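You operate a simulated robot arm through the tools that you are given. There is no shell and no other tool.

The job below is to be done with a simulated robot arm. You get a single attempt, and the scene is never put back.

## Task
Take the wiping block and leave it on the top of the wheel table. Then put the teal scrubbing brush on the top of the kit table away on the top of the spares table. Then fetch the grips box from the top of the kit table and set it on the work end of the long bench. Then take the tube spacer from the top of the back bench and leave it on the top of the bin rack. Then fetch the tyre lever and set it on the tyre gauge. Then open the valves crate, put the box labelled full on the top of the back bench away in the inside of the valves crate, then shut the crate. Then take the orange key and put it in the small grey crate. Do these in the order given. Set down upright: grips box, box labelled full.

The check looks at the end state, three seconds after you hand in, the way a careful person would. Anything else that was tipped, shoved, dropped, spilled or broken makes it a failure.

## Robot
A 6-joint arm with a fingered hand on a trunk, on a base that drives. Base frame: it is fixed to the floor where the robot stands at the start and does not move with it; the origin is under the middle of the robot, x ahead of it, y to its left, z up; the surface under the hand at the start is at about z = 800. Readings come in mm, degrees, newtons and seconds.
With the tool pointing down near the work surface it reaches from about 480 to 800 mm from the robot's upright axis, wherever it stands. Its first joint turns from -166.0 to 166.0 degrees. Places, roughly: box labelled full [-1750, 500, 750]; grips box [500, 500, 750]; inside of the valves crate [-3700, 800, 1600]; orange key [-1750, 2500, 1000]; small grey crate (35x19x11 cm) [500, 3200, 800]; teal scrubbing brush (8x4x4 cm) [600, -200, 800]; top of the bin rack [-1700, 900, 1700]; top of the spares table [600, 1500, 800]; top of the wheel table [-2000, 4200, 800]; tube spacer (3x3x3 cm) [-1300, 0, 800]; tyre gauge (18x19 cm) [-2160, 540, 800]; tyre lever (14x3x2 cm) [-1300, -400, 800]; valves crate [-3800, 800, 1600]; wiping block (8x6x3 cm) [600, 0, 800]; work end of the long bench [-100, -2100, 800]. Payload 4 kg.
The TCP is the grasp point between the finger pads, 20 mm short of the fingertips. In the tool frame z runs along the fingers and y along their closing line. The gripper opens to 140 mm. The gripper's body begins 54 mm behind the TCP. The gripper is a hand of 3 fingers: y runs from the thumb to the fingers, the wrist lies at [0, 0, -215] in the tool frame.
Orientation is that of the tool frame in the base frame, as a unit quaternion [x, y, z, w]. With the fingers straight down and closing along the base's y, the tool's x points along the base's -x, its y along +y and its z along -z.

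## Interface
- The arm moves only by the tool play_rows. Its argument "commands" is a list of rows, each an object (a shift or turn left out is 0) with "dp": the shift along the tool's x, y, z in mm, a list of three; "rotation": the turn, a rotation vector about the tool's x, y, z in degrees, a list of three. In form: [{"dp": [x, y, z], "rotation": [rx, ry, rz]}, ...]. A call has 1 to 20 rows; each row is the pose to reach, as a shift and turn from the pose commanded when the call began, along the tool's axes at that moment. Each row takes 0.2 s and may step no farther than 50 mm and 8.6 degrees from the row before; otherwise, the whole call is refused. A pose out of reach is approached as far as the arm can. The call stops where the force on the tool passes 40 N (or 10 N more than at its start, if that is more) or the arm is blocked; 0.2 s more then pass. In this call time passes only in rows, and 0.2 s behind the last. It gives the time, the measured TCP pose, the force on the tool (base axes), the opening and the grip force at its end, in the units of the frame above (readings bear some noise), with the torque about the TCP (base axes, N m) and any sound that the robot's microphone picked up.
- Cameras (640 x 400 px; columns grow to the right, rows downward): "scene" is now at [59.2, 165.7, 1534.7]; the picture's right is [-0.20, -0.98, 0.00], its down [-0.75, 0.15, -0.65] and it looks along [0.63, -0.13, -0.76] (base axes); focal length 269 px, centre (320, 200). "wrist" rides on the gripper at [74, -43, -79] in the tool frame; the picture's right is [0.50, 0.87, 0.00], its down [-0.59, 0.34, -0.73] and it looks along [-0.64, 0.37, 0.68] (tool axes); focal length 275 px, centre (320, 200). There is no depth. A picture from a camera that has moved, and an enlarged one, comes with that camera's place and axes in the base frame and with its lens. The place of the scene camera against the robot may be out by one fixed shift of up to 25 mm in any direction.
- grab_frame(camera): a new picture of that camera. The clock stands still meanwhile.
- move_column(by): slides the trunk up (or, below 0, down) by that many mm; the arm and the scene camera ride with it, the base frame stays. It gives what a move gives, with no picture.
- roll_base(legs): drives the robot by 1 to 6 legs, each [ahead, left, turn to the left] in mm, mm and degrees, along the robot's own axes; the way and the turn of a leg run together, so that a leg with both is an arc; at most 1500 mm and 180 degrees a leg. The arm and the cameras ride along, it lands a little off, and it stops where it bumps. It gives what a move gives.
- move_fingers(finger1, finger2, thumb_bend): sets how far each is bent, from 0 (flat) to 100 (curled in); at 30 the hand is open as for a grip, at 70 the pads meet at the TCP. One left out holds its place. A second passes; each finger stops where it meets its share of the squeeze, and holds until it gets a number again. It is the only way to open and close the hand. It gives what a move gives, with no picture; readings hold the bend of each and the force on the fingers (four entries, about 0 where the hand has none), thumb and palm.
- turn_head(pan, tilt): turns the head with the scene camera to pan (to the left, within 120 degrees either way) and tilt (down, from -29 to 69), counted from straight ahead of the robot. It gives what a move gives.
- zoom(camera, box): a new picture of the part [left, top, right, bottom] of that camera's present view, enlarged. The clock stands still meanwhile.
- job_done(): hands the job in; it is judged then, once.

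Places have to be worked out from the pictures, the camera data and where the tool is seen. Open the gripper and draw the arm clear of the work before you hand the job in, unless the task says otherwise.

The tools are called as a command line: name --argument value ..., lists and objects as JSON in quotes. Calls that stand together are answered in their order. play_rows: Moves the arm, as the interface text tells. Its arguments: {"type":"object","properties":{"commands":{"type":"array"}},"required":["commands"]} The other tools are called the same way: move_column (by) slides the trunk up or down; move_fingers (finger1, finger2, thumb_bend) moves the fingers one by one; roll_base (legs) drives the base; turn_head (pan, tilt) turns the head that bears the scene camera; grab_frame (camera) takes a picture; zoom (camera, box) takes an enlarged picture of a part of a camera's view; job_done () hands the job in.

At the start:

```text
t: 0.0
position: [459.4, 124.4, 1115.1]
ee_rot: [0.0, 1.0, 0.0, -0.001]
wrist_force: [-0.3, 0.4, -0.3]
ft_torque: [-0.01, 0.03, 0.03]
width: 139.9
finger_force: 0.0
shape: jaw
bend: [30.0, 30.0, 30.0]
finger forces: [0.1, 0.0, 0.1, 0.0, 0.0, 0.0]
trunk travel left (down, up): [-150.0, 440.0]
robot x, y, heading: [2.2, -0.4, 0.1]
head pan, tilt: [-11.6, 49.6]
```

scene: 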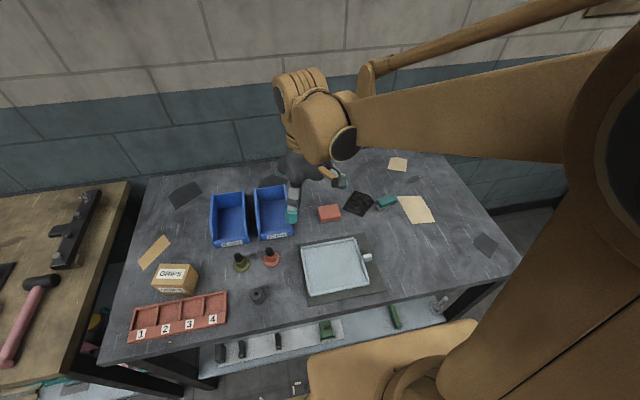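
wrist: 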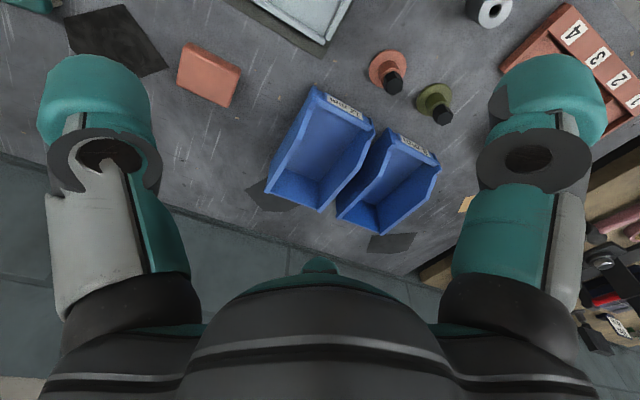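

The first pictures show the kit table ahead, with a red block (the wiping block), a teal brush right of it, and the grips box on the left. I'll zoom in on the scene to look at them closely.

zoom --camera "scene" --box '[280, 140, 480, 265]'

zoom --camera "scene" --box '[100, 160, 340, 310]'

grab_frame --camera "wrist"

```text
3.20 times, centred on (380, 202) of scene
camera zoom: at [59.2, 165.7, 1534.7], right [-0.2, -0.98, 0.0], down [-0.75, 0.15, -0.65], along [0.63, -0.13, -0.76], focal length 860 px, centre (128, 192)
```

zoom: 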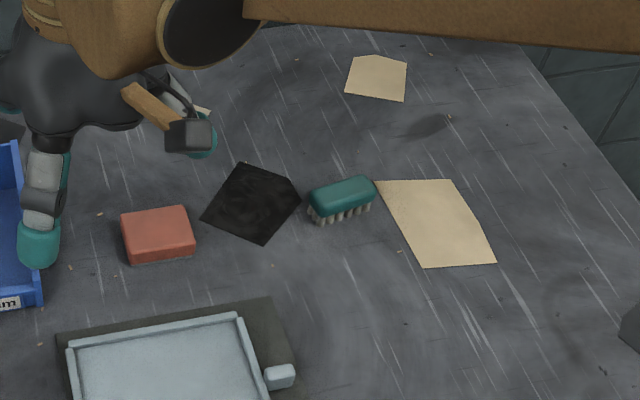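

```text
2.67 times, centred on (220, 235) of scene
camera zoom: at [59.2, 165.7, 1534.7], right [-0.2, -0.98, 0.0], down [-0.75, 0.15, -0.65], along [0.63, -0.13, -0.76], focal length 716 px, centre (587, 107)
```

zoom: 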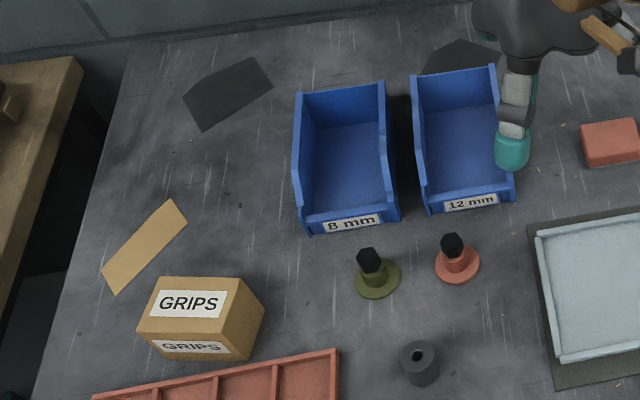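

```text
taken
camera wrist: at [384.5, 81.5, 1193.2], right [-0.5, 0.87, 0.0], down [0.59, 0.34, 0.73], along [0.64, 0.37, -0.68], focal length 275 px, centre (320, 200)
```

wrist: 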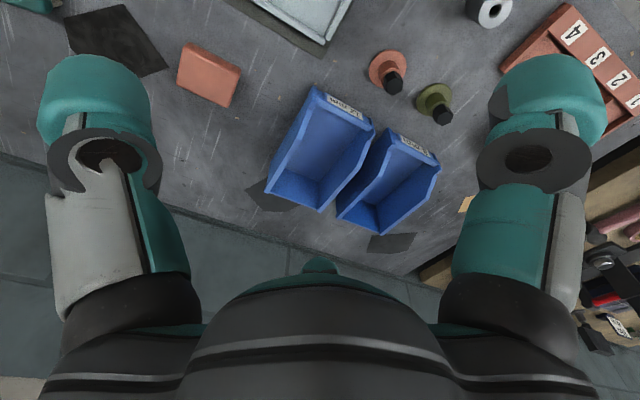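

The wiping block's top comes out near [591, 29, 830], its 80 mm side along y, and both cameras agree within a few mm. I'll move the hand above it, still high, and check with the wrist camera.

play_rows --commands '[{"dp": [-22, -16, 30]}, {"dp": [-44, -32, 60]}, {"dp": [-66, -48, 90]}, {"dp": [-88, -64, 120]}, {"dp": [-110, -80, 150]}, {"dp": [-132, -95, 180]}, {"dp": [-132, -95, 205]}]'

grab_frame --camera "wrist"

grab_frame --camera "scene"

```text
t: 1.6
position: [592.3, 29.9, 910.0]
ee_rot: [-0.001, 1.0, 0.0, -0.001]
wrist_force: [-0.3, -0.2, -0.1]
ft_torque: [-0.01, 0.01, -0.01]
width: 140.0
finger_force: 0.1
shape: jaw
bend: [30.0, 30.0, 30.0]
finger forces: [0.0, 0.0, 0.1, 0.0, 0.1, 0.1]
trunk travel left (down, up): [-150.0, 440.0]
robot x, y, heading: [2.6, 2.1, -0.0]
head pan, tilt: [-11.6, 49.6]
```

```text
taken
camera wrist: at [517.8, -13.2, 987.5], right [-0.5, 0.87, 0.0], down [0.59, 0.34, 0.73], along [0.64, 0.37, -0.68], focal length 275 px, centre (320, 200)
```

wrist: 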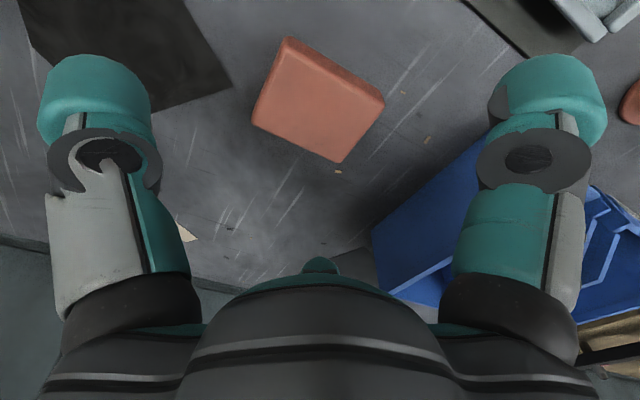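

```text
taken
camera scene: at [59.6, 165.8, 1534.7], right [-0.2, -0.98, 0.0], down [-0.75, 0.15, -0.65], along [0.63, -0.13, -0.76], focal length 269 px, centre (320, 200)
```

scene: 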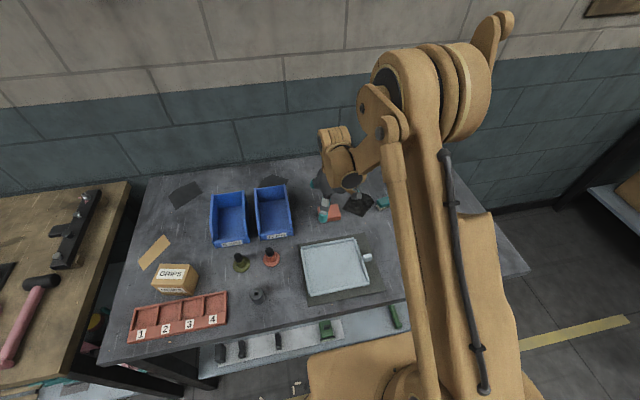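

The wrist view puts the block's centre near [597, 31], yaw about square to the hand. I'll shift 5 mm ahead and lower until the fingertips are just above the table.

play_rows --commands '[{"dp": [-5, 0, 20]}, {"dp": [-5, 0, 45]}, {"dp": [-5, 0, 65]}, {"dp": [-5, 0, 78]}, {"dp": [-5, 0, 86]}]'

grab_frame --camera "wrist"

```text
t: 2.8
position: [595.7, 27.8, 823.7]
ee_rot: [0.0, 1.0, 0.0, 0.0]
wrist_force: [-0.1, -0.4, 0.8]
ft_torque: [-0.02, 0.0, -0.02]
width: 139.7
finger_force: 0.0
shape: jaw
bend: [30.0, 30.0, 30.0]
finger forces: [0.0, 0.0, 0.0, 0.0, 0.0, 0.0]
trunk travel left (down, up): [-150.0, 440.0]
robot x, y, heading: [-2.1, 0.3, -0.1]
head pan, tilt: [-11.6, 49.6]
```

```text
taken
camera wrist: at [521.6, -13.8, 902.0], right [-0.5, 0.87, 0.0], down [0.59, 0.34, 0.73], along [0.64, 0.37, -0.68], focal length 275 px, centre (320, 200)
```

wrist: 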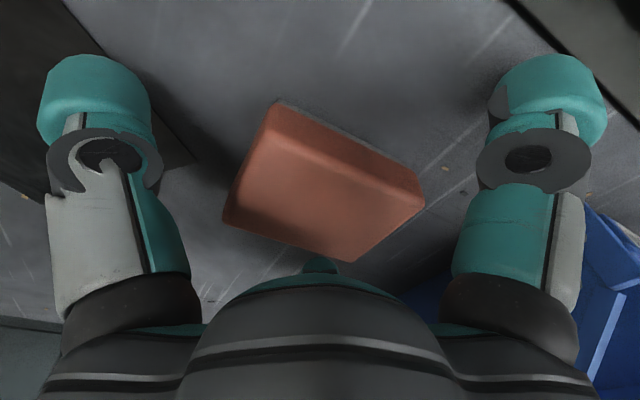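

The block sits centred between the thumb and fingers. I'll close the hand on it.

move_fingers --finger1 52 --finger2 52 --thumb_bend 52

grab_frame --camera "wrist"

```text
t: 3.8
position: [593.8, 27.2, 825.4]
ee_rot: [-0.001, 1.0, 0.0, 0.001]
wrist_force: [2.8, -1.6, 39.7]
ft_torque: [-1.18, 0.26, 0.19]
width: 72.1
finger_force: 19.8
shape: fingers
bend: [49.0, 50.0, 49.0]
finger forces: [10.4, 4.3, 0.1, 0.0, 25.0, 0.0]
trunk travel left (down, up): [-150.0, 440.0]
robot x, y, heading: [-1.0, -1.8, 0.2]
head pan, tilt: [-11.6, 49.6]
```

```text
taken
camera wrist: at [519.8, -14.0, 904.0], right [-0.5, 0.87, 0.0], down [0.59, 0.34, 0.74], along [0.64, 0.37, -0.68], focal length 275 px, centre (320, 200)
```

wrist: 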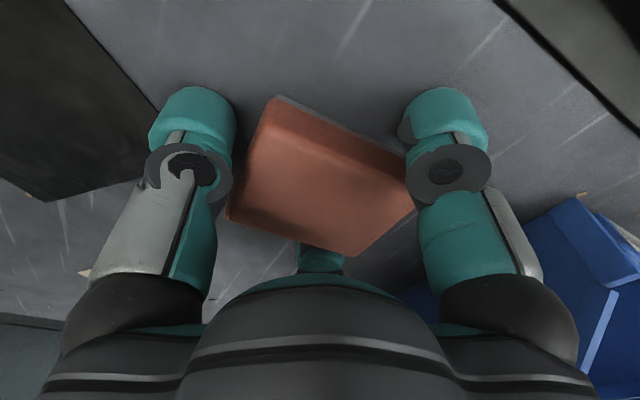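

The hand turns out to be a three-finger chuck, thumb at −y and two fingers 120° apart. The tips press on the table (39 N up), so I'll lift gently and then check the hold.

play_rows --commands '[{"dp": [0, 0, -4]}, {"dp": [0, 0, -8]}]'

move_fingers --finger1 58 --finger2 58 --thumb_bend 58

grab_frame --camera "wrist"

```text
t: 4.4
position: [595.4, 28.5, 831.2]
ee_rot: [0.0, 1.0, 0.0, 0.0]
wrist_force: [-1.0, 1.5, -0.4]
ft_torque: [0.0, 0.02, -0.02]
width: 59.1
finger_force: 1.2
shape: fingers
bend: [52.0, 52.0, 52.0]
finger forces: [0.6, 0.6, 0.1, 0.0, 0.3, 0.0]
trunk travel left (down, up): [-150.0, 440.0]
robot x, y, heading: [1.4, 1.5, 0.2]
head pan, tilt: [-11.6, 49.6]
```

```text
t: 5.4
position: [596.0, 28.2, 831.7]
ee_rot: [0.001, 1.0, 0.001, -0.001]
wrist_force: [0.2, -0.4, -0.6]
ft_torque: [0.0, 0.01, -0.01]
width: 53.8
finger_force: 9.2
shape: fingers
bend: [53.0, 53.0, 55.0]
finger forces: [5.7, 6.1, 0.0, 0.0, 5.6, 0.1]
trunk travel left (down, up): [-150.0, 440.0]
robot x, y, heading: [0.8, 0.2, 0.0]
head pan, tilt: [-11.6, 49.6]
```

```text
taken
camera wrist: at [521.8, -13.8, 910.2], right [-0.5, 0.87, 0.0], down [0.59, 0.34, 0.73], along [0.64, 0.37, -0.68], focal length 275 px, centre (320, 200)
```

wrist: 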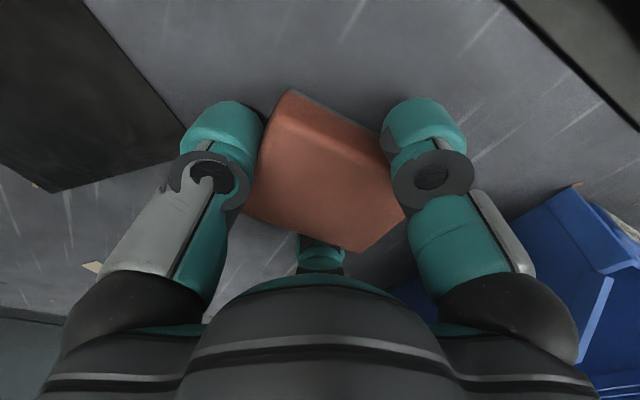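

The fingers now share about 6 N each on the block. I'll lift a bit more to see whether it comes along.

play_rows --commands '[{"dp": [0, 0, -15]}, {"dp": [0, 0, -30]}]'

grab_frame --camera "wrist"

```text
t: 6.0
position: [595.2, 28.4, 863.4]
ee_rot: [0.0, 1.0, -0.001, 0.0]
wrist_force: [0.4, -0.2, -1.1]
ft_torque: [0.04, -0.02, -0.01]
width: 54.1
finger_force: 8.3
shape: fingers
bend: [53.0, 53.0, 55.0]
finger forces: [5.8, 6.1, 0.1, 0.1, 5.5, 0.1]
trunk travel left (down, up): [-150.0, 440.0]
robot x, y, heading: [-0.4, 3.7, -0.1]
head pan, tilt: [-11.6, 49.6]
```

```text
taken
camera wrist: at [521.6, -13.7, 940.4], right [-0.5, 0.87, 0.0], down [0.59, 0.34, 0.73], along [0.64, 0.37, -0.68], focal length 275 px, centre (320, 200)
```

wrist: 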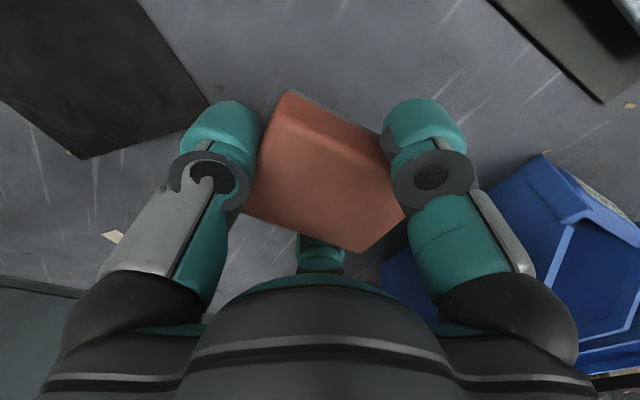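

The block hangs securely between all three fingers. I'll tighten a little, raise and draw it in close to the robot, then look round the room.

move_fingers --finger1 61 --finger2 61 --thumb_bend 62

play_rows --commands '[{"dp": [0, 0, -40]}, {"dp": [0, 0, -80]}, {"dp": [10, 0, -120]}, {"dp": [30, 0, -160]}, {"dp": [55, 0, -200]}, {"dp": [80, 0, -235]}, {"dp": [110, 0, -250]}, {"dp": [140, 0, -250]}]'

turn_head --pan 60 --tilt 30

grab_frame --camera "scene"

turn_head --pan 115 --tilt 30

grab_frame --camera "scene"

turn_head --pan -60 --tilt 30

grab_frame --camera "scene"

turn_head --pan -115 --tilt 30

grab_frame --camera "scene"

```text
t: 7.0
position: [596.3, 29.0, 863.5]
ee_rot: [0.001, 1.0, 0.0, 0.0]
wrist_force: [-0.6, 0.9, -0.4]
ft_torque: [-0.03, 0.03, 0.03]
width: 44.4
finger_force: 11.2
shape: fingers
bend: [54.0, 53.0, 60.0]
finger forces: [8.1, 8.5, 0.1, 0.1, 6.1, 0.0]
trunk travel left (down, up): [-150.0, 440.0]
robot x, y, heading: [-0.6, -0.7, -0.1]
head pan, tilt: [-11.6, 49.6]
```

```text
t: 8.8
position: [455.0, 27.4, 1113.2]
ee_rot: [-0.001, 1.0, 0.001, 0.0]
wrist_force: [-0.8, -0.5, -0.3]
ft_torque: [-0.01, 0.0, -0.03]
width: 44.3
finger_force: 11.0
shape: fingers
bend: [54.0, 53.0, 60.0]
finger forces: [8.3, 8.8, 0.1, 0.0, 5.7, 0.0]
trunk travel left (down, up): [-150.0, 440.0]
robot x, y, heading: [0.7, -0.1, 0.4]
head pan, tilt: [-11.6, 49.6]
```

```text
t: 10.2
position: [455.7, 28.4, 1113.4]
ee_rot: [0.0, 1.0, 0.0, 0.0]
wrist_force: [0.3, 0.2, -1.2]
ft_torque: [-0.01, -0.01, 0.03]
width: 44.5
finger_force: 11.3
shape: fingers
bend: [54.0, 53.0, 60.0]
finger forces: [8.3, 8.9, 0.1, 0.0, 5.6, 0.0]
trunk travel left (down, up): [-150.0, 440.0]
robot x, y, heading: [-0.1, 1.2, -0.2]
head pan, tilt: [60.0, 30.0]
```

```text
taken
camera scene: at [28.7, 259.6, 1563.7], right [0.87, -0.5, 0.0], down [-0.25, -0.43, -0.87], along [0.43, 0.75, -0.5], focal length 269 px, centre (320, 200)
```

scene: 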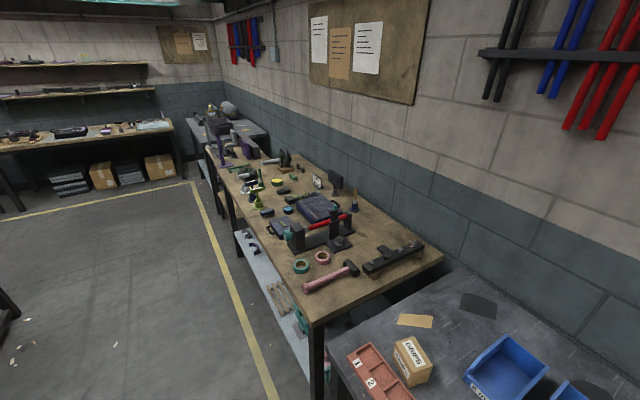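

```text
t: 11.5
position: [456.2, 29.4, 1113.4]
ee_rot: [0.0, 1.0, 0.001, 0.0]
wrist_force: [-0.4, 0.1, -1.3]
ft_torque: [-0.02, 0.01, -0.01]
width: 44.6
finger_force: 11.2
shape: fingers
bend: [54.0, 53.0, 60.0]
finger forces: [8.2, 8.7, 0.0, 0.1, 5.8, 0.0]
trunk travel left (down, up): [-150.0, 440.0]
robot x, y, heading: [-1.0, -1.4, 0.1]
head pan, tilt: [115.0, 30.0]
```

```text
taken
camera scene: at [-54.7, 263.3, 1563.7], right [0.91, 0.42, 0.0], down [0.21, -0.45, -0.87], along [-0.37, 0.79, -0.5], focal length 269 px, centre (320, 200)
```

scene: 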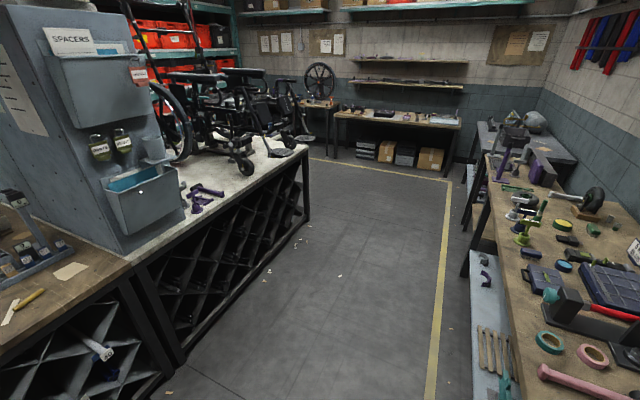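

```text
t: 14.1
position: [456.7, 28.5, 1113.6]
ee_rot: [0.0, 1.0, 0.0, -0.001]
wrist_force: [-0.4, 0.3, -0.8]
ft_torque: [0.04, 0.0, -0.02]
width: 44.4
finger_force: 11.0
shape: fingers
bend: [54.0, 53.0, 60.0]
finger forces: [8.1, 8.7, 0.0, 0.0, 5.7, 0.0]
trunk travel left (down, up): [-150.0, 440.0]
robot x, y, heading: [-1.1, 0.4, 0.2]
head pan, tilt: [-60.0, 30.0]
```

```text
taken
camera scene: at [28.7, 103.0, 1563.7], right [-0.87, -0.5, 0.0], down [-0.25, 0.43, -0.87], along [0.43, -0.75, -0.5], focal length 269 px, centre (320, 200)
```

scene: 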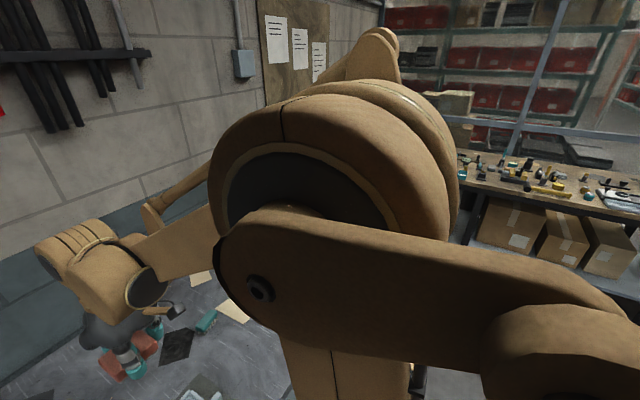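

```text
t: 15.3
position: [454.9, 28.8, 1112.8]
ee_rot: [0.0, 1.0, 0.0, 0.0]
wrist_force: [0.6, -0.2, -0.9]
ft_torque: [-0.01, 0.0, -0.04]
width: 44.7
finger_force: 11.3
shape: fingers
bend: [54.0, 53.0, 60.0]
finger forces: [8.2, 8.9, 0.1, 0.0, 5.8, 0.0]
trunk travel left (down, up): [-150.0, 440.0]
robot x, y, heading: [-3.0, -0.8, 0.2]
head pan, tilt: [-115.0, 30.0]
```

```text
taken
camera scene: at [-54.7, 99.3, 1563.7], right [-0.91, 0.42, 0.0], down [0.21, 0.45, -0.87], along [-0.37, -0.79, -0.5], focal length 269 px, centre (320, 200)
```

scene: 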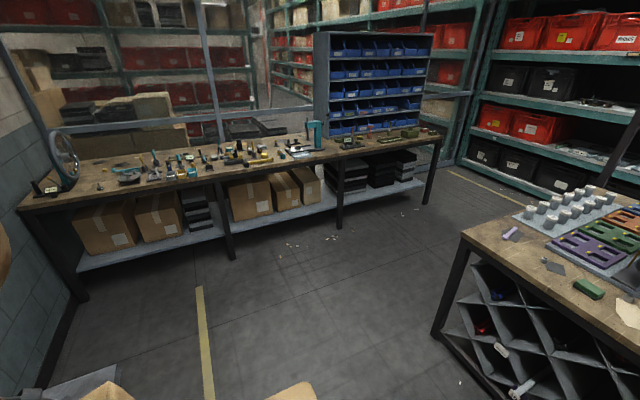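

The map so far: kit and spares tables form a wall-side row with front edge x≈270, the island's edge is x≈−1050, and the wheel table stands at the far-left end. Before driving I'll look down to judge the robot's own footprint.

turn_head --pan 90 --tilt 69

grab_frame --camera "scene"

turn_head --pan 0 --tilt 69

grab_frame --camera "scene"

grab_frame --camera "wrist"

```text
t: 18.3
position: [456.3, 27.8, 1113.5]
ee_rot: [0.0, 1.0, -0.001, -0.001]
wrist_force: [-0.1, 0.3, -1.3]
ft_torque: [-0.02, 0.01, 0.01]
width: 44.6
finger_force: 11.2
shape: fingers
bend: [54.0, 53.0, 60.0]
finger forces: [8.2, 8.7, 0.0, 0.0, 5.7, 0.0]
trunk travel left (down, up): [-150.0, 440.0]
robot x, y, heading: [-3.2, -1.0, 0.0]
head pan, tilt: [90.0, 68.8]
```

```text
taken
camera scene: at [-16.6, 237.2, 1512.2], right [1.0, 0.0, 0.0], down [0.0, -0.93, -0.36], along [0.0, 0.36, -0.93], focal length 269 px, centre (320, 200)
```

scene: 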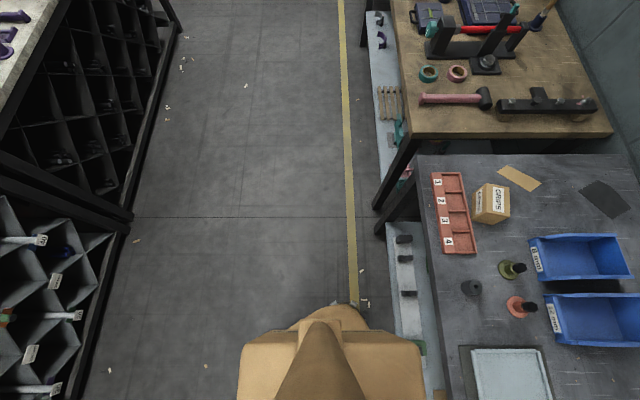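

```text
t: 20.0
position: [455.2, 28.6, 1113.2]
ee_rot: [0.0, 1.0, 0.0, 0.001]
wrist_force: [-0.3, -0.6, -0.6]
ft_torque: [-0.01, -0.01, 0.02]
width: 44.5
finger_force: 11.5
shape: fingers
bend: [54.0, 53.0, 60.0]
finger forces: [8.2, 8.8, 0.1, 0.0, 5.7, 0.0]
trunk travel left (down, up): [-150.0, 440.0]
robot x, y, heading: [2.4, 2.5, -0.1]
head pan, tilt: [0.0, 68.8]
```

```text
taken
camera scene: at [39.3, 181.4, 1512.2], right [0.0, -1.0, 0.0], down [-0.93, 0.0, -0.36], along [0.36, 0.0, -0.93], focal length 269 px, centre (320, 200)
```

scene: 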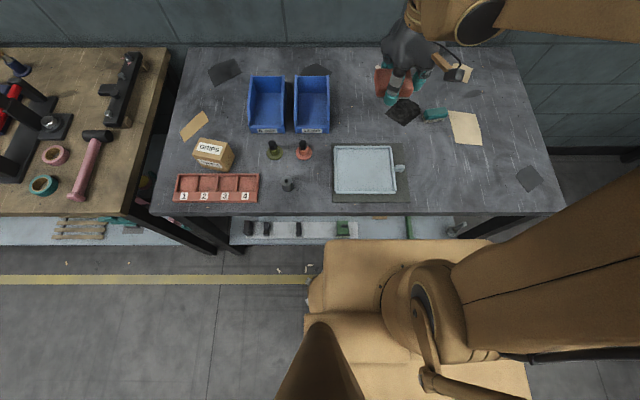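

```text
taken
camera wrist: at [382.0, -13.5, 1190.8], right [-0.5, 0.87, 0.0], down [0.59, 0.34, 0.73], along [0.64, 0.37, -0.68], focal length 275 px, centre (320, 200)
```

wrist: 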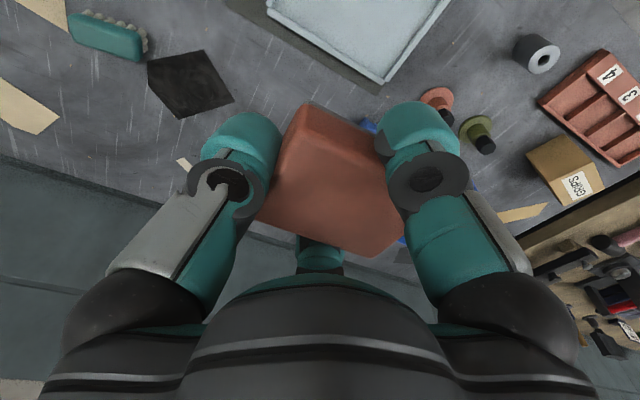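

Nothing stands close behind the robot. I'll back to the middle of the aisle, turn to face along it (+y), and drive up part of the way before looking again.

roll_base --legs '[[-380, 0, 0], [0, 0, 90], [1500, 0, 0]]'

turn_head --pan 30 --tilt 30

grab_frame --camera "scene"

turn_head --pan 90 --tilt 30

grab_frame --camera "scene"

```text
t: 33.3
position: [-429.2, 1952.3, 1114.1]
ee_rot: [0.711, -0.704, -0.001, 0.0]
wrist_force: [0.3, 0.8, -0.8]
ft_torque: [0.02, -0.02, 0.01]
width: 44.3
finger_force: 11.2
shape: fingers
bend: [54.0, 53.0, 60.0]
finger forces: [8.2, 8.8, 0.1, 0.0, 5.6, 0.1]
trunk travel left (down, up): [-150.0, 440.0]
robot x, y, heading: [-395.4, 1495.5, 90.4]
head pan, tilt: [0.0, 68.8]
```

```text
t: 34.3
position: [-427.2, 1952.4, 1113.9]
ee_rot: [0.71, -0.704, 0.0, 0.0]
wrist_force: [0.7, -0.4, -0.7]
ft_torque: [-0.02, 0.02, -0.03]
width: 44.3
finger_force: 11.2
shape: fingers
bend: [54.0, 53.0, 60.0]
finger forces: [8.2, 8.8, 0.0, 0.1, 5.5, 0.1]
trunk travel left (down, up): [-150.0, 440.0]
robot x, y, heading: [-390.0, 1497.1, 90.3]
head pan, tilt: [30.0, 30.0]
```

```text
taken
camera scene: at [-628.5, 1544.2, 1563.6], right [0.86, 0.51, 0.0], down [0.25, -0.43, -0.87], along [-0.44, 0.75, -0.5], focal length 269 px, centre (320, 200)
```

scene: 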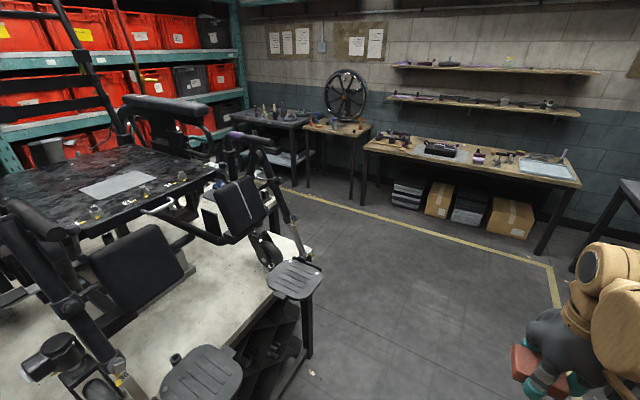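

```text
t: 35.6
position: [-429.1, 1951.9, 1114.9]
ee_rot: [0.711, -0.704, 0.001, 0.0]
wrist_force: [-0.2, -0.7, -0.2]
ft_torque: [0.0, 0.01, 0.02]
width: 44.4
finger_force: 11.6
shape: fingers
bend: [54.0, 53.0, 60.0]
finger forces: [8.2, 8.8, 0.0, 0.0, 5.5, 0.0]
trunk travel left (down, up): [-150.0, 440.0]
robot x, y, heading: [-393.7, 1494.3, 90.6]
head pan, tilt: [90.0, 30.0]
```

```text
taken
camera scene: at [-673.0, 1465.5, 1563.7], right [-0.01, 1.0, 0.0], down [0.5, 0.0, -0.87], along [-0.87, -0.01, -0.5], focal length 269 px, centre (320, 200)
```

scene: 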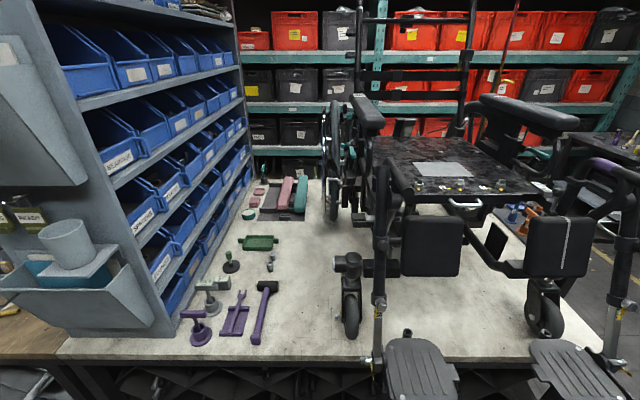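

The wheel table (small, with the truing wheel) spans about x −2250…−1640, y 3930…4460. I'll go forward to y≈2900, clear of the island, then sideways left toward it.

roll_base --legs '[[1400, 0, 0], [0, 1450, 0]]'

turn_head --pan 0 --tilt 35

grab_frame --camera "scene"

```text
t: 49.4
position: [-1902.2, 3320.0, 1112.6]
ee_rot: [0.716, -0.698, 0.0, -0.001]
wrist_force: [-0.8, 0.0, -0.9]
ft_torque: [-0.01, 0.0, 0.04]
width: 44.8
finger_force: 11.5
shape: fingers
bend: [54.0, 53.0, 60.0]
finger forces: [8.2, 8.9, 0.0, 0.0, 5.4, 0.0]
trunk travel left (down, up): [-150.0, 440.0]
robot x, y, heading: [-1863.3, 2861.0, 91.1]
head pan, tilt: [90.0, 30.0]
```

```text
t: 51.0
position: [-1902.6, 3319.4, 1113.6]
ee_rot: [0.716, -0.698, 0.001, 0.0]
wrist_force: [-0.2, 1.0, -0.8]
ft_torque: [0.01, 0.0, -0.01]
width: 44.6
finger_force: 11.4
shape: fingers
bend: [54.0, 53.0, 60.0]
finger forces: [8.3, 8.9, 0.1, 0.0, 5.5, 0.0]
trunk travel left (down, up): [-150.0, 440.0]
robot x, y, heading: [-1862.2, 2863.7, 91.1]
head pan, tilt: [0.0, 35.0]
```

```text
taken
camera scene: at [-2051.8, 2920.0, 1555.9], right [1.0, 0.02, 0.0], down [0.01, -0.57, -0.82], along [-0.02, 0.82, -0.57], focal length 269 px, centre (320, 200)
```

scene: 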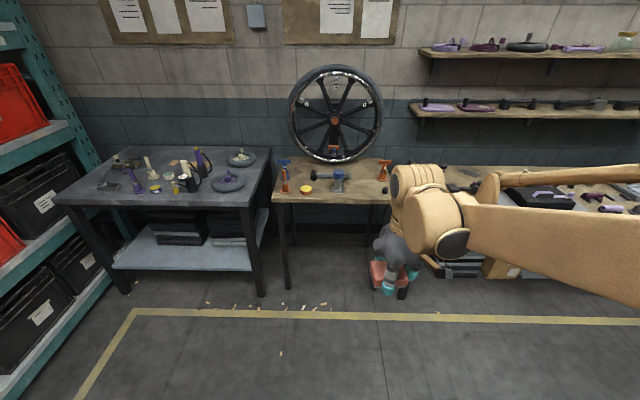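

zoom --camera "scene" --box '[250, 130, 410, 230]'

```text
4.00 times, centred on (330, 180) of scene
camera zoom: at [-2051.8, 2920.0, 1555.9], right [1.0, 0.02, 0.0], down [0.01, -0.57, -0.82], along [-0.02, 0.82, -0.57], focal length 1074 px, centre (280, 280)
```

zoom: 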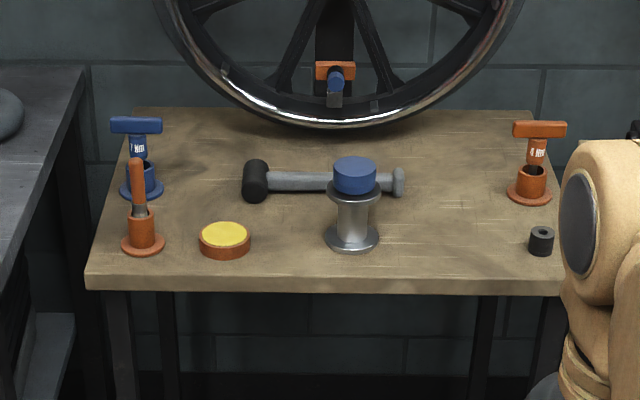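

The wheel itself hangs on the wall; the tabletop spans roughly x −2320…−1680, y 4030…4480. A free patch lies right of the silver spool, around [−1860, 4115]. I'll drive forward 600 mm to reach it.

roll_base --legs '[[600, 0, 0]]'

turn_head --pan 0 --tilt 45

grab_frame --camera "scene"

grab_frame --camera "wrist"

```text
t: 54.4
position: [-1914.7, 3917.3, 1112.7]
ee_rot: [0.714, -0.7, 0.0, 0.0]
wrist_force: [-0.1, 0.4, -1.2]
ft_torque: [-0.02, 0.0, 0.0]
width: 44.5
finger_force: 11.4
shape: fingers
bend: [54.0, 53.0, 60.0]
finger forces: [8.4, 8.9, 0.0, 0.0, 5.4, 0.1]
trunk travel left (down, up): [-150.0, 440.0]
robot x, y, heading: [-1876.9, 3462.8, 91.0]
head pan, tilt: [0.0, 35.0]
```

```text
t: 55.1
position: [-1914.1, 3917.5, 1112.3]
ee_rot: [0.715, -0.699, 0.0, 0.0]
wrist_force: [-0.6, -0.3, -0.1]
ft_torque: [-0.01, -0.02, -0.02]
width: 44.5
finger_force: 11.5
shape: fingers
bend: [54.0, 53.0, 60.0]
finger forces: [8.3, 8.8, 0.0, 0.0, 5.5, 0.0]
trunk travel left (down, up): [-150.0, 440.0]
robot x, y, heading: [-1876.8, 3461.3, 91.1]
head pan, tilt: [0.0, 45.0]
```

```text
taken
camera scene: at [-2064.8, 3511.1, 1541.1], right [1.0, 0.02, 0.0], down [0.01, -0.71, -0.71], along [-0.01, 0.71, -0.71], focal length 269 px, centre (320, 200)
```

scene: 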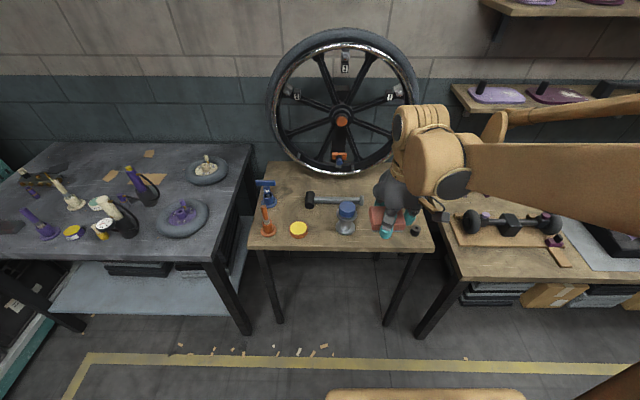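

```text
taken
camera wrist: at [-1870.0, 3845.0, 1190.8], right [-0.86, -0.52, 0.0], down [-0.35, 0.58, 0.73], along [-0.38, 0.63, -0.68], focal length 275 px, centre (320, 200)
```

wrist: 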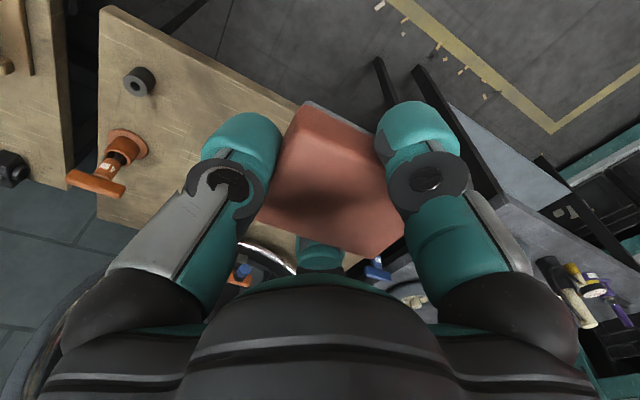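

The wrist view confirms the small black tube at about [−1750, 4103] and the table's front edge at y≈4040. I'll move the hand over [−1843, 4120] and lower to z≈900.

play_rows --commands '[{"dp": [-40, -15, 0]}, {"dp": [-80, -30, 0]}, {"dp": [-120, -45, 0]}, {"dp": [-160, -60, 20]}, {"dp": [-201, -75, 40]}, {"dp": [-201, -75, 85]}, {"dp": [-201, -75, 130]}, {"dp": [-201, -75, 175]}, {"dp": [-201, -75, 212]}]'

grab_frame --camera "wrist"

zoom --camera "scene" --box '[240, 130, 480, 280]'

```text
t: 57.1
position: [-1842.9, 4120.6, 900.8]
ee_rot: [0.715, -0.699, 0.0, 0.001]
wrist_force: [1.4, -0.7, -1.4]
ft_torque: [-0.03, 0.01, 0.0]
width: 44.4
finger_force: 11.5
shape: fingers
bend: [54.0, 53.0, 60.0]
finger forces: [8.5, 8.9, 0.0, 0.0, 4.9, 0.0]
trunk travel left (down, up): [-150.0, 440.0]
robot x, y, heading: [-1879.9, 3458.9, 91.2]
head pan, tilt: [0.0, 45.0]
```

```text
taken
camera wrist: at [-1798.6, 4048.9, 978.3], right [-0.86, -0.52, 0.0], down [-0.35, 0.58, 0.73], along [-0.38, 0.63, -0.68], focal length 275 px, centre (320, 200)
```

wrist: 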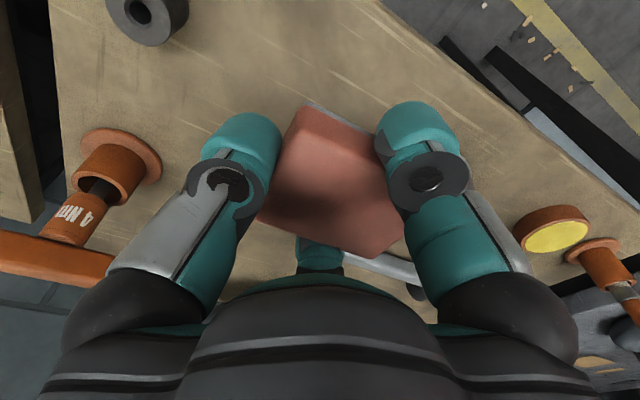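

```text
2.67 times, centred on (360, 205) of scene
camera zoom: at [-2064.7, 3511.8, 1541.1], right [1.0, 0.02, 0.0], down [0.01, -0.71, -0.71], along [-0.01, 0.71, -0.71], focal length 716 px, centre (213, 187)
```

zoom: 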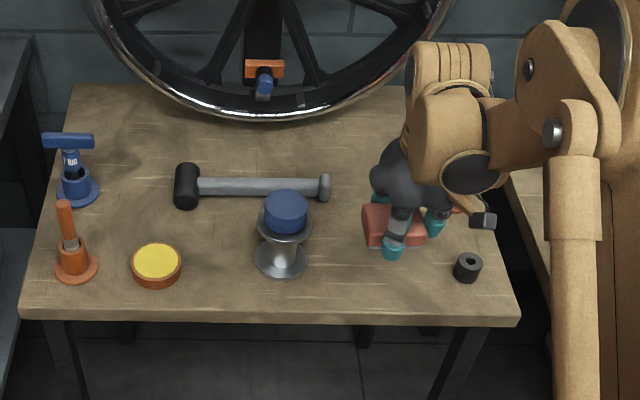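

The patch below is clear, with the spool to the left and the tube to the right. I'll lower in steps until the block meets the table.

play_rows --commands '[{"dp": [0, 0, 25]}, {"dp": [0, 0, 45]}, {"dp": [0, 0, 58]}, {"dp": [0, 0, 62]}, {"dp": [0, 0, 64]}]'

grab_frame --camera "wrist"

```text
t: 58.3
position: [-1844.4, 4120.0, 836.5]
ee_rot: [0.714, -0.7, 0.0, 0.0]
wrist_force: [0.2, -0.2, -0.9]
ft_torque: [-0.03, -0.02, -0.04]
width: 44.4
finger_force: 11.6
shape: fingers
bend: [54.0, 53.0, 60.0]
finger forces: [8.5, 8.9, 0.0, 0.0, 4.8, 0.1]
trunk travel left (down, up): [-150.0, 440.0]
robot x, y, heading: [-1878.6, 3461.2, 91.1]
head pan, tilt: [0.0, 45.0]
```

```text
taken
camera wrist: at [-1799.3, 4047.7, 914.6], right [-0.86, -0.52, 0.0], down [-0.35, 0.58, 0.73], along [-0.38, 0.63, -0.68], focal length 275 px, centre (320, 200)
```

wrist: 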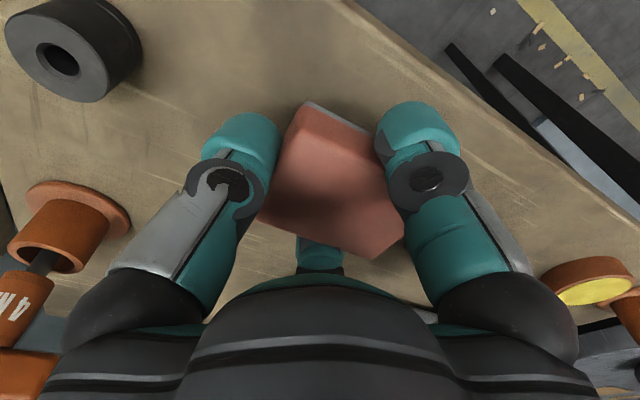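

No contact yet at z 836. I'll creep down 2 mm at a time.

play_rows --commands '[{"dp": [0, 0, 2]}, {"dp": [0, 0, 4]}]'

play_rows --commands '[{"dp": [0, 0, 1.5]}, {"dp": [0, 0, 3]}]'

```text
t: 58.9
position: [-1844.3, 4119.2, 834.3]
ee_rot: [0.715, -0.699, 0.0, -0.001]
wrist_force: [0.6, -0.1, -0.1]
ft_torque: [-0.01, -0.01, -0.01]
width: 44.4
finger_force: 11.0
shape: fingers
bend: [54.0, 53.0, 60.0]
finger forces: [8.4, 8.8, 0.0, 0.0, 4.8, 0.1]
trunk travel left (down, up): [-150.0, 440.0]
robot x, y, heading: [-1874.7, 3460.8, 91.2]
head pan, tilt: [0.0, 45.0]
```

```text
t: 59.5
position: [-1843.3, 4119.5, 830.4]
ee_rot: [0.714, -0.7, 0.0, 0.0]
wrist_force: [0.2, -0.9, -0.5]
ft_torque: [0.05, -0.01, -0.01]
width: 44.4
finger_force: 11.3
shape: fingers
bend: [54.0, 53.0, 60.0]
finger forces: [8.5, 8.9, 0.0, 0.0, 4.9, 0.0]
trunk travel left (down, up): [-150.0, 440.0]
robot x, y, heading: [-1877.2, 3459.9, 91.1]
head pan, tilt: [0.0, 45.0]
```

play_rows --commands '[{"dp": [0, 0, 1.5]}, {"dp": [0, 0, 3]}]'

zoom --camera "scene" --box '[340, 170, 440, 250]'

```text
t: 60.1
position: [-1844.7, 4119.5, 827.1]
ee_rot: [0.714, -0.7, 0.0, 0.0]
wrist_force: [0.3, -0.9, -0.3]
ft_torque: [-0.02, 0.03, 0.0]
width: 44.3
finger_force: 11.3
shape: fingers
bend: [54.0, 53.0, 60.0]
finger forces: [8.5, 8.8, 0.0, 0.0, 4.9, 0.0]
trunk travel left (down, up): [-150.0, 440.0]
robot x, y, heading: [-1878.2, 3458.7, 91.1]
head pan, tilt: [0.0, 45.0]
```

```text
5.00 times, centred on (390, 210) of scene
camera zoom: at [-2064.8, 3511.3, 1541.1], right [1.0, 0.02, 0.0], down [0.01, -0.71, -0.71], along [-0.01, 0.71, -0.71], focal length 1343 px, centre (-30, 150)
```

zoom: 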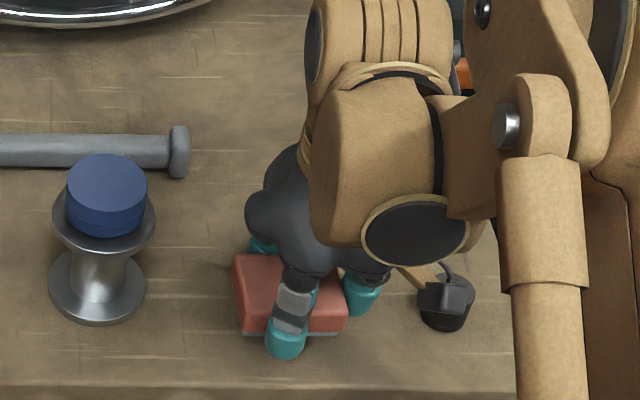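

Still no contact at z 827, so this table is a little lower; I'll keep creeping down.

play_rows --commands '[{"dp": [0, 0, 1.5]}, {"dp": [0, 0, 3]}, {"dp": [0, 0, 4]}]'

play_rows --commands '[{"dp": [0, 0, 1.5]}, {"dp": [0, 0, 3]}]'

```text
t: 60.9
position: [-1844.5, 4121.1, 822.5]
ee_rot: [0.714, -0.7, 0.0, -0.001]
wrist_force: [-0.6, -0.7, -0.7]
ft_torque: [0.02, -0.04, 0.01]
width: 44.6
finger_force: 11.5
shape: fingers
bend: [54.0, 53.0, 60.0]
finger forces: [8.6, 8.9, 0.0, 0.0, 4.8, 0.0]
trunk travel left (down, up): [-150.0, 440.0]
robot x, y, heading: [-1878.8, 3456.4, 91.1]
head pan, tilt: [0.0, 45.0]
```

```text
t: 61.5
position: [-1843.9, 4119.8, 819.9]
ee_rot: [0.715, -0.699, 0.001, 0.0]
wrist_force: [0.0, -0.1, -0.9]
ft_torque: [0.02, 0.02, 0.01]
width: 44.7
finger_force: 11.0
shape: fingers
bend: [54.0, 53.0, 60.0]
finger forces: [8.6, 8.9, 0.0, 0.0, 4.8, 0.0]
trunk travel left (down, up): [-150.0, 440.0]
robot x, y, heading: [-1878.4, 3461.9, 90.9]
head pan, tilt: [0.0, 45.0]
```

Triangulating the tube's rim between two wrist views gives z≈806, so this tabletop is near z≈776. Contact should come around TCP 807; I'll continue carefully.

play_rows --commands '[{"dp": [0, 0, 3]}, {"dp": [0, 0, 6]}, {"dp": [0, 0, 8]}, {"dp": [0, 0, 9]}]'

play_rows --commands '[{"dp": [0, 0, 1]}, {"dp": [0, 0, 2]}, {"dp": [0, 0, 3]}]'

```text
t: 62.5
position: [-1844.5, 4121.3, 811.7]
ee_rot: [0.714, -0.7, 0.0, 0.0]
wrist_force: [-0.4, -0.5, -0.4]
ft_torque: [-0.01, -0.03, -0.03]
width: 44.3
finger_force: 11.7
shape: fingers
bend: [54.0, 53.0, 60.0]
finger forces: [8.5, 9.0, 0.1, 0.0, 4.8, 0.1]
trunk travel left (down, up): [-150.0, 440.0]
robot x, y, heading: [-1874.4, 3463.4, 91.1]
head pan, tilt: [0.0, 45.0]
```

```text
t: 63.3
position: [-1843.4, 4120.4, 808.4]
ee_rot: [0.715, -0.699, 0.0, 0.0]
wrist_force: [-1.8, 1.4, 6.0]
ft_torque: [-0.04, -0.03, 0.0]
width: 44.6
finger_force: 11.7
shape: fingers
bend: [54.0, 53.0, 60.0]
finger forces: [8.0, 9.3, 0.0, 0.0, 5.8, 0.0]
trunk travel left (down, up): [-150.0, 440.0]
robot x, y, heading: [-1875.7, 3460.5, 91.1]
head pan, tilt: [0.0, 45.0]
```

Contact: 6 N upward at z 808. I'll open the fingers moderately to let go.

move_fingers --finger1 45 --finger2 45 --thumb_bend 45

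grab_frame --camera "wrist"

```text
t: 64.3
position: [-1842.3, 4120.2, 808.0]
ee_rot: [0.714, -0.7, 0.0, 0.0]
wrist_force: [0.9, 0.2, -0.3]
ft_torque: [0.0, 0.02, -0.01]
width: 78.9
finger_force: 0.1
shape: fingers
bend: [45.0, 45.0, 45.0]
finger forces: [0.0, 0.1, 0.0, 0.0, 0.0, 0.0]
trunk travel left (down, up): [-150.0, 440.0]
robot x, y, heading: [-1882.9, 3462.1, 91.2]
head pan, tilt: [0.0, 45.0]
```

```text
taken
camera wrist: at [-1799.0, 4047.9, 885.6], right [-0.86, -0.52, 0.0], down [-0.35, 0.58, 0.73], along [-0.38, 0.63, -0.68], focal length 275 px, centre (320, 200)
```

wrist: 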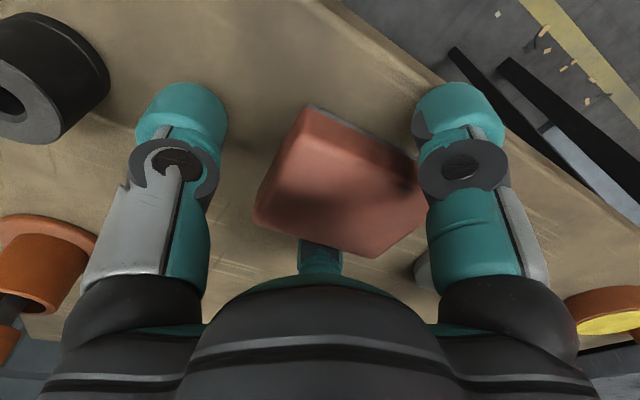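

All finger forces are zero and the block rests flat. I'll lift straight up, then look at the result.

play_rows --commands '[{"dp": [0, 0, -10]}, {"dp": [0, 0, -30]}, {"dp": [0, 0, -60]}, {"dp": [0, 0, -100]}, {"dp": [0, 0, -150]}, {"dp": [0, 0, -200]}, {"dp": [0, 0, -250]}, {"dp": [0, 0, -300]}, {"dp": [40, 0, -305]}, {"dp": [90, 0, -305]}, {"dp": [140, 0, -305]}, {"dp": [190, 0, -305]}]'

grab_frame --camera "scene"

grab_frame --camera "wrist"

```text
t: 66.9
position: [-1840.8, 3929.8, 1113.5]
ee_rot: [0.714, -0.7, -0.001, 0.0]
wrist_force: [0.3, 0.0, 0.4]
ft_torque: [-0.01, -0.03, 0.02]
width: 79.2
finger_force: 0.1
shape: fingers
bend: [45.0, 45.0, 45.0]
finger forces: [0.1, 0.1, 0.0, 0.1, 0.1, 0.0]
trunk travel left (down, up): [-150.0, 440.0]
robot x, y, heading: [-1877.1, 3460.0, 91.2]
head pan, tilt: [0.0, 45.0]
```

```text
taken
camera scene: at [-2064.8, 3509.3, 1541.1], right [1.0, 0.02, 0.0], down [0.01, -0.71, -0.71], along [-0.01, 0.71, -0.71], focal length 269 px, centre (320, 200)
```

scene: 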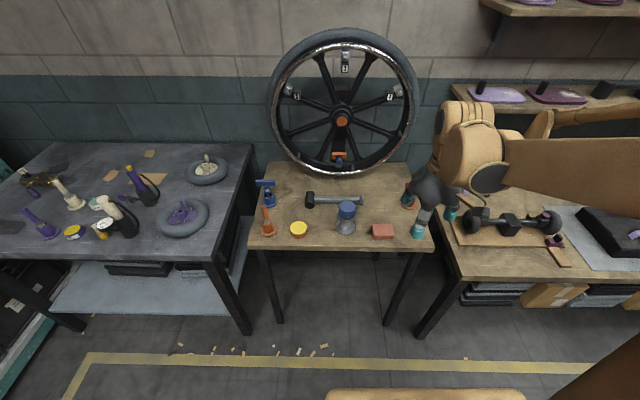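

```text
taken
camera wrist: at [-1795.7, 3857.2, 1190.9], right [-0.86, -0.52, 0.0], down [-0.35, 0.58, 0.73], along [-0.38, 0.63, -0.68], focal length 275 px, centre (320, 200)
```

wrist: 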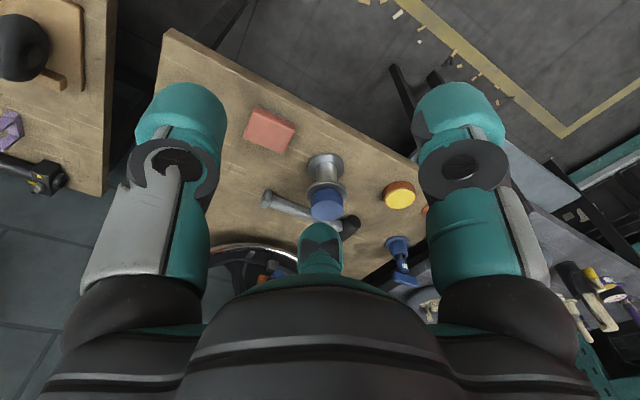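

The wiping block lies on the wheel table with everything else untouched. Now I drive back along the same clear route toward the kit table for the teal brush.

roll_base --legs '[[-600, 0, -1.1], [0, -1480, 0], [-1430, 0, 0], [-1430, 0, 0]]'

turn_head --pan -60 --tilt 40

grab_frame --camera "scene"

```text
t: 72.8
position: [-1488.5, 3358.1, 1111.8]
ee_rot: [-0.672, 0.74, -0.005, 0.001]
wrist_force: [1.8, -0.6, -0.2]
ft_torque: [0.01, 0.14, 0.05]
width: 78.9
finger_force: 0.1
shape: fingers
bend: [45.0, 45.0, 45.0]
finger forces: [0.0, 0.1, 0.0, 0.0, 0.0, 0.0]
trunk travel left (down, up): [-150.0, 440.0]
robot x, y, heading: [-1570.5, 2893.5, 84.6]
head pan, tilt: [0.0, 45.0]
stopped in leg 2: the robot was blocked; the commanded pose is now the measured one
```

```text
t: 74.1
position: [-1482.9, 3354.5, 1112.2]
ee_rot: [-0.674, 0.739, -0.003, 0.002]
wrist_force: [0.1, 0.2, -0.4]
ft_torque: [0.01, 0.03, -0.01]
width: 79.2
finger_force: 0.0
shape: fingers
bend: [45.0, 45.0, 45.0]
finger forces: [0.1, 0.0, 0.1, 0.1, 0.1, 0.0]
trunk travel left (down, up): [-150.0, 440.0]
robot x, y, heading: [-1571.0, 2891.8, 85.1]
head pan, tilt: [-60.0, 40.0]
```

```text
taken
camera scene: at [-1678.9, 2915.6, 1548.4], right [0.42, -0.91, 0.0], down [-0.58, -0.27, -0.77], along [0.69, 0.32, -0.64], focal length 269 px, centre (320, 200)
```

scene: 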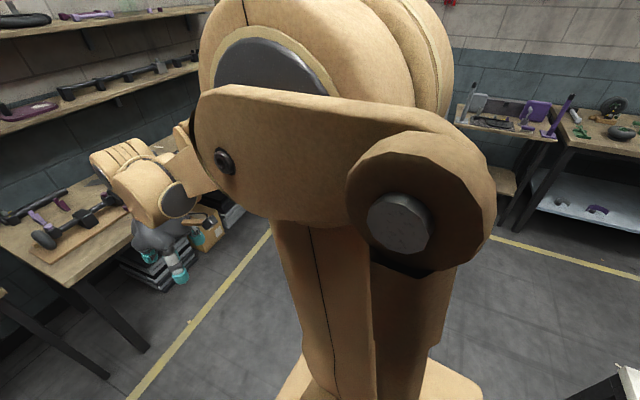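

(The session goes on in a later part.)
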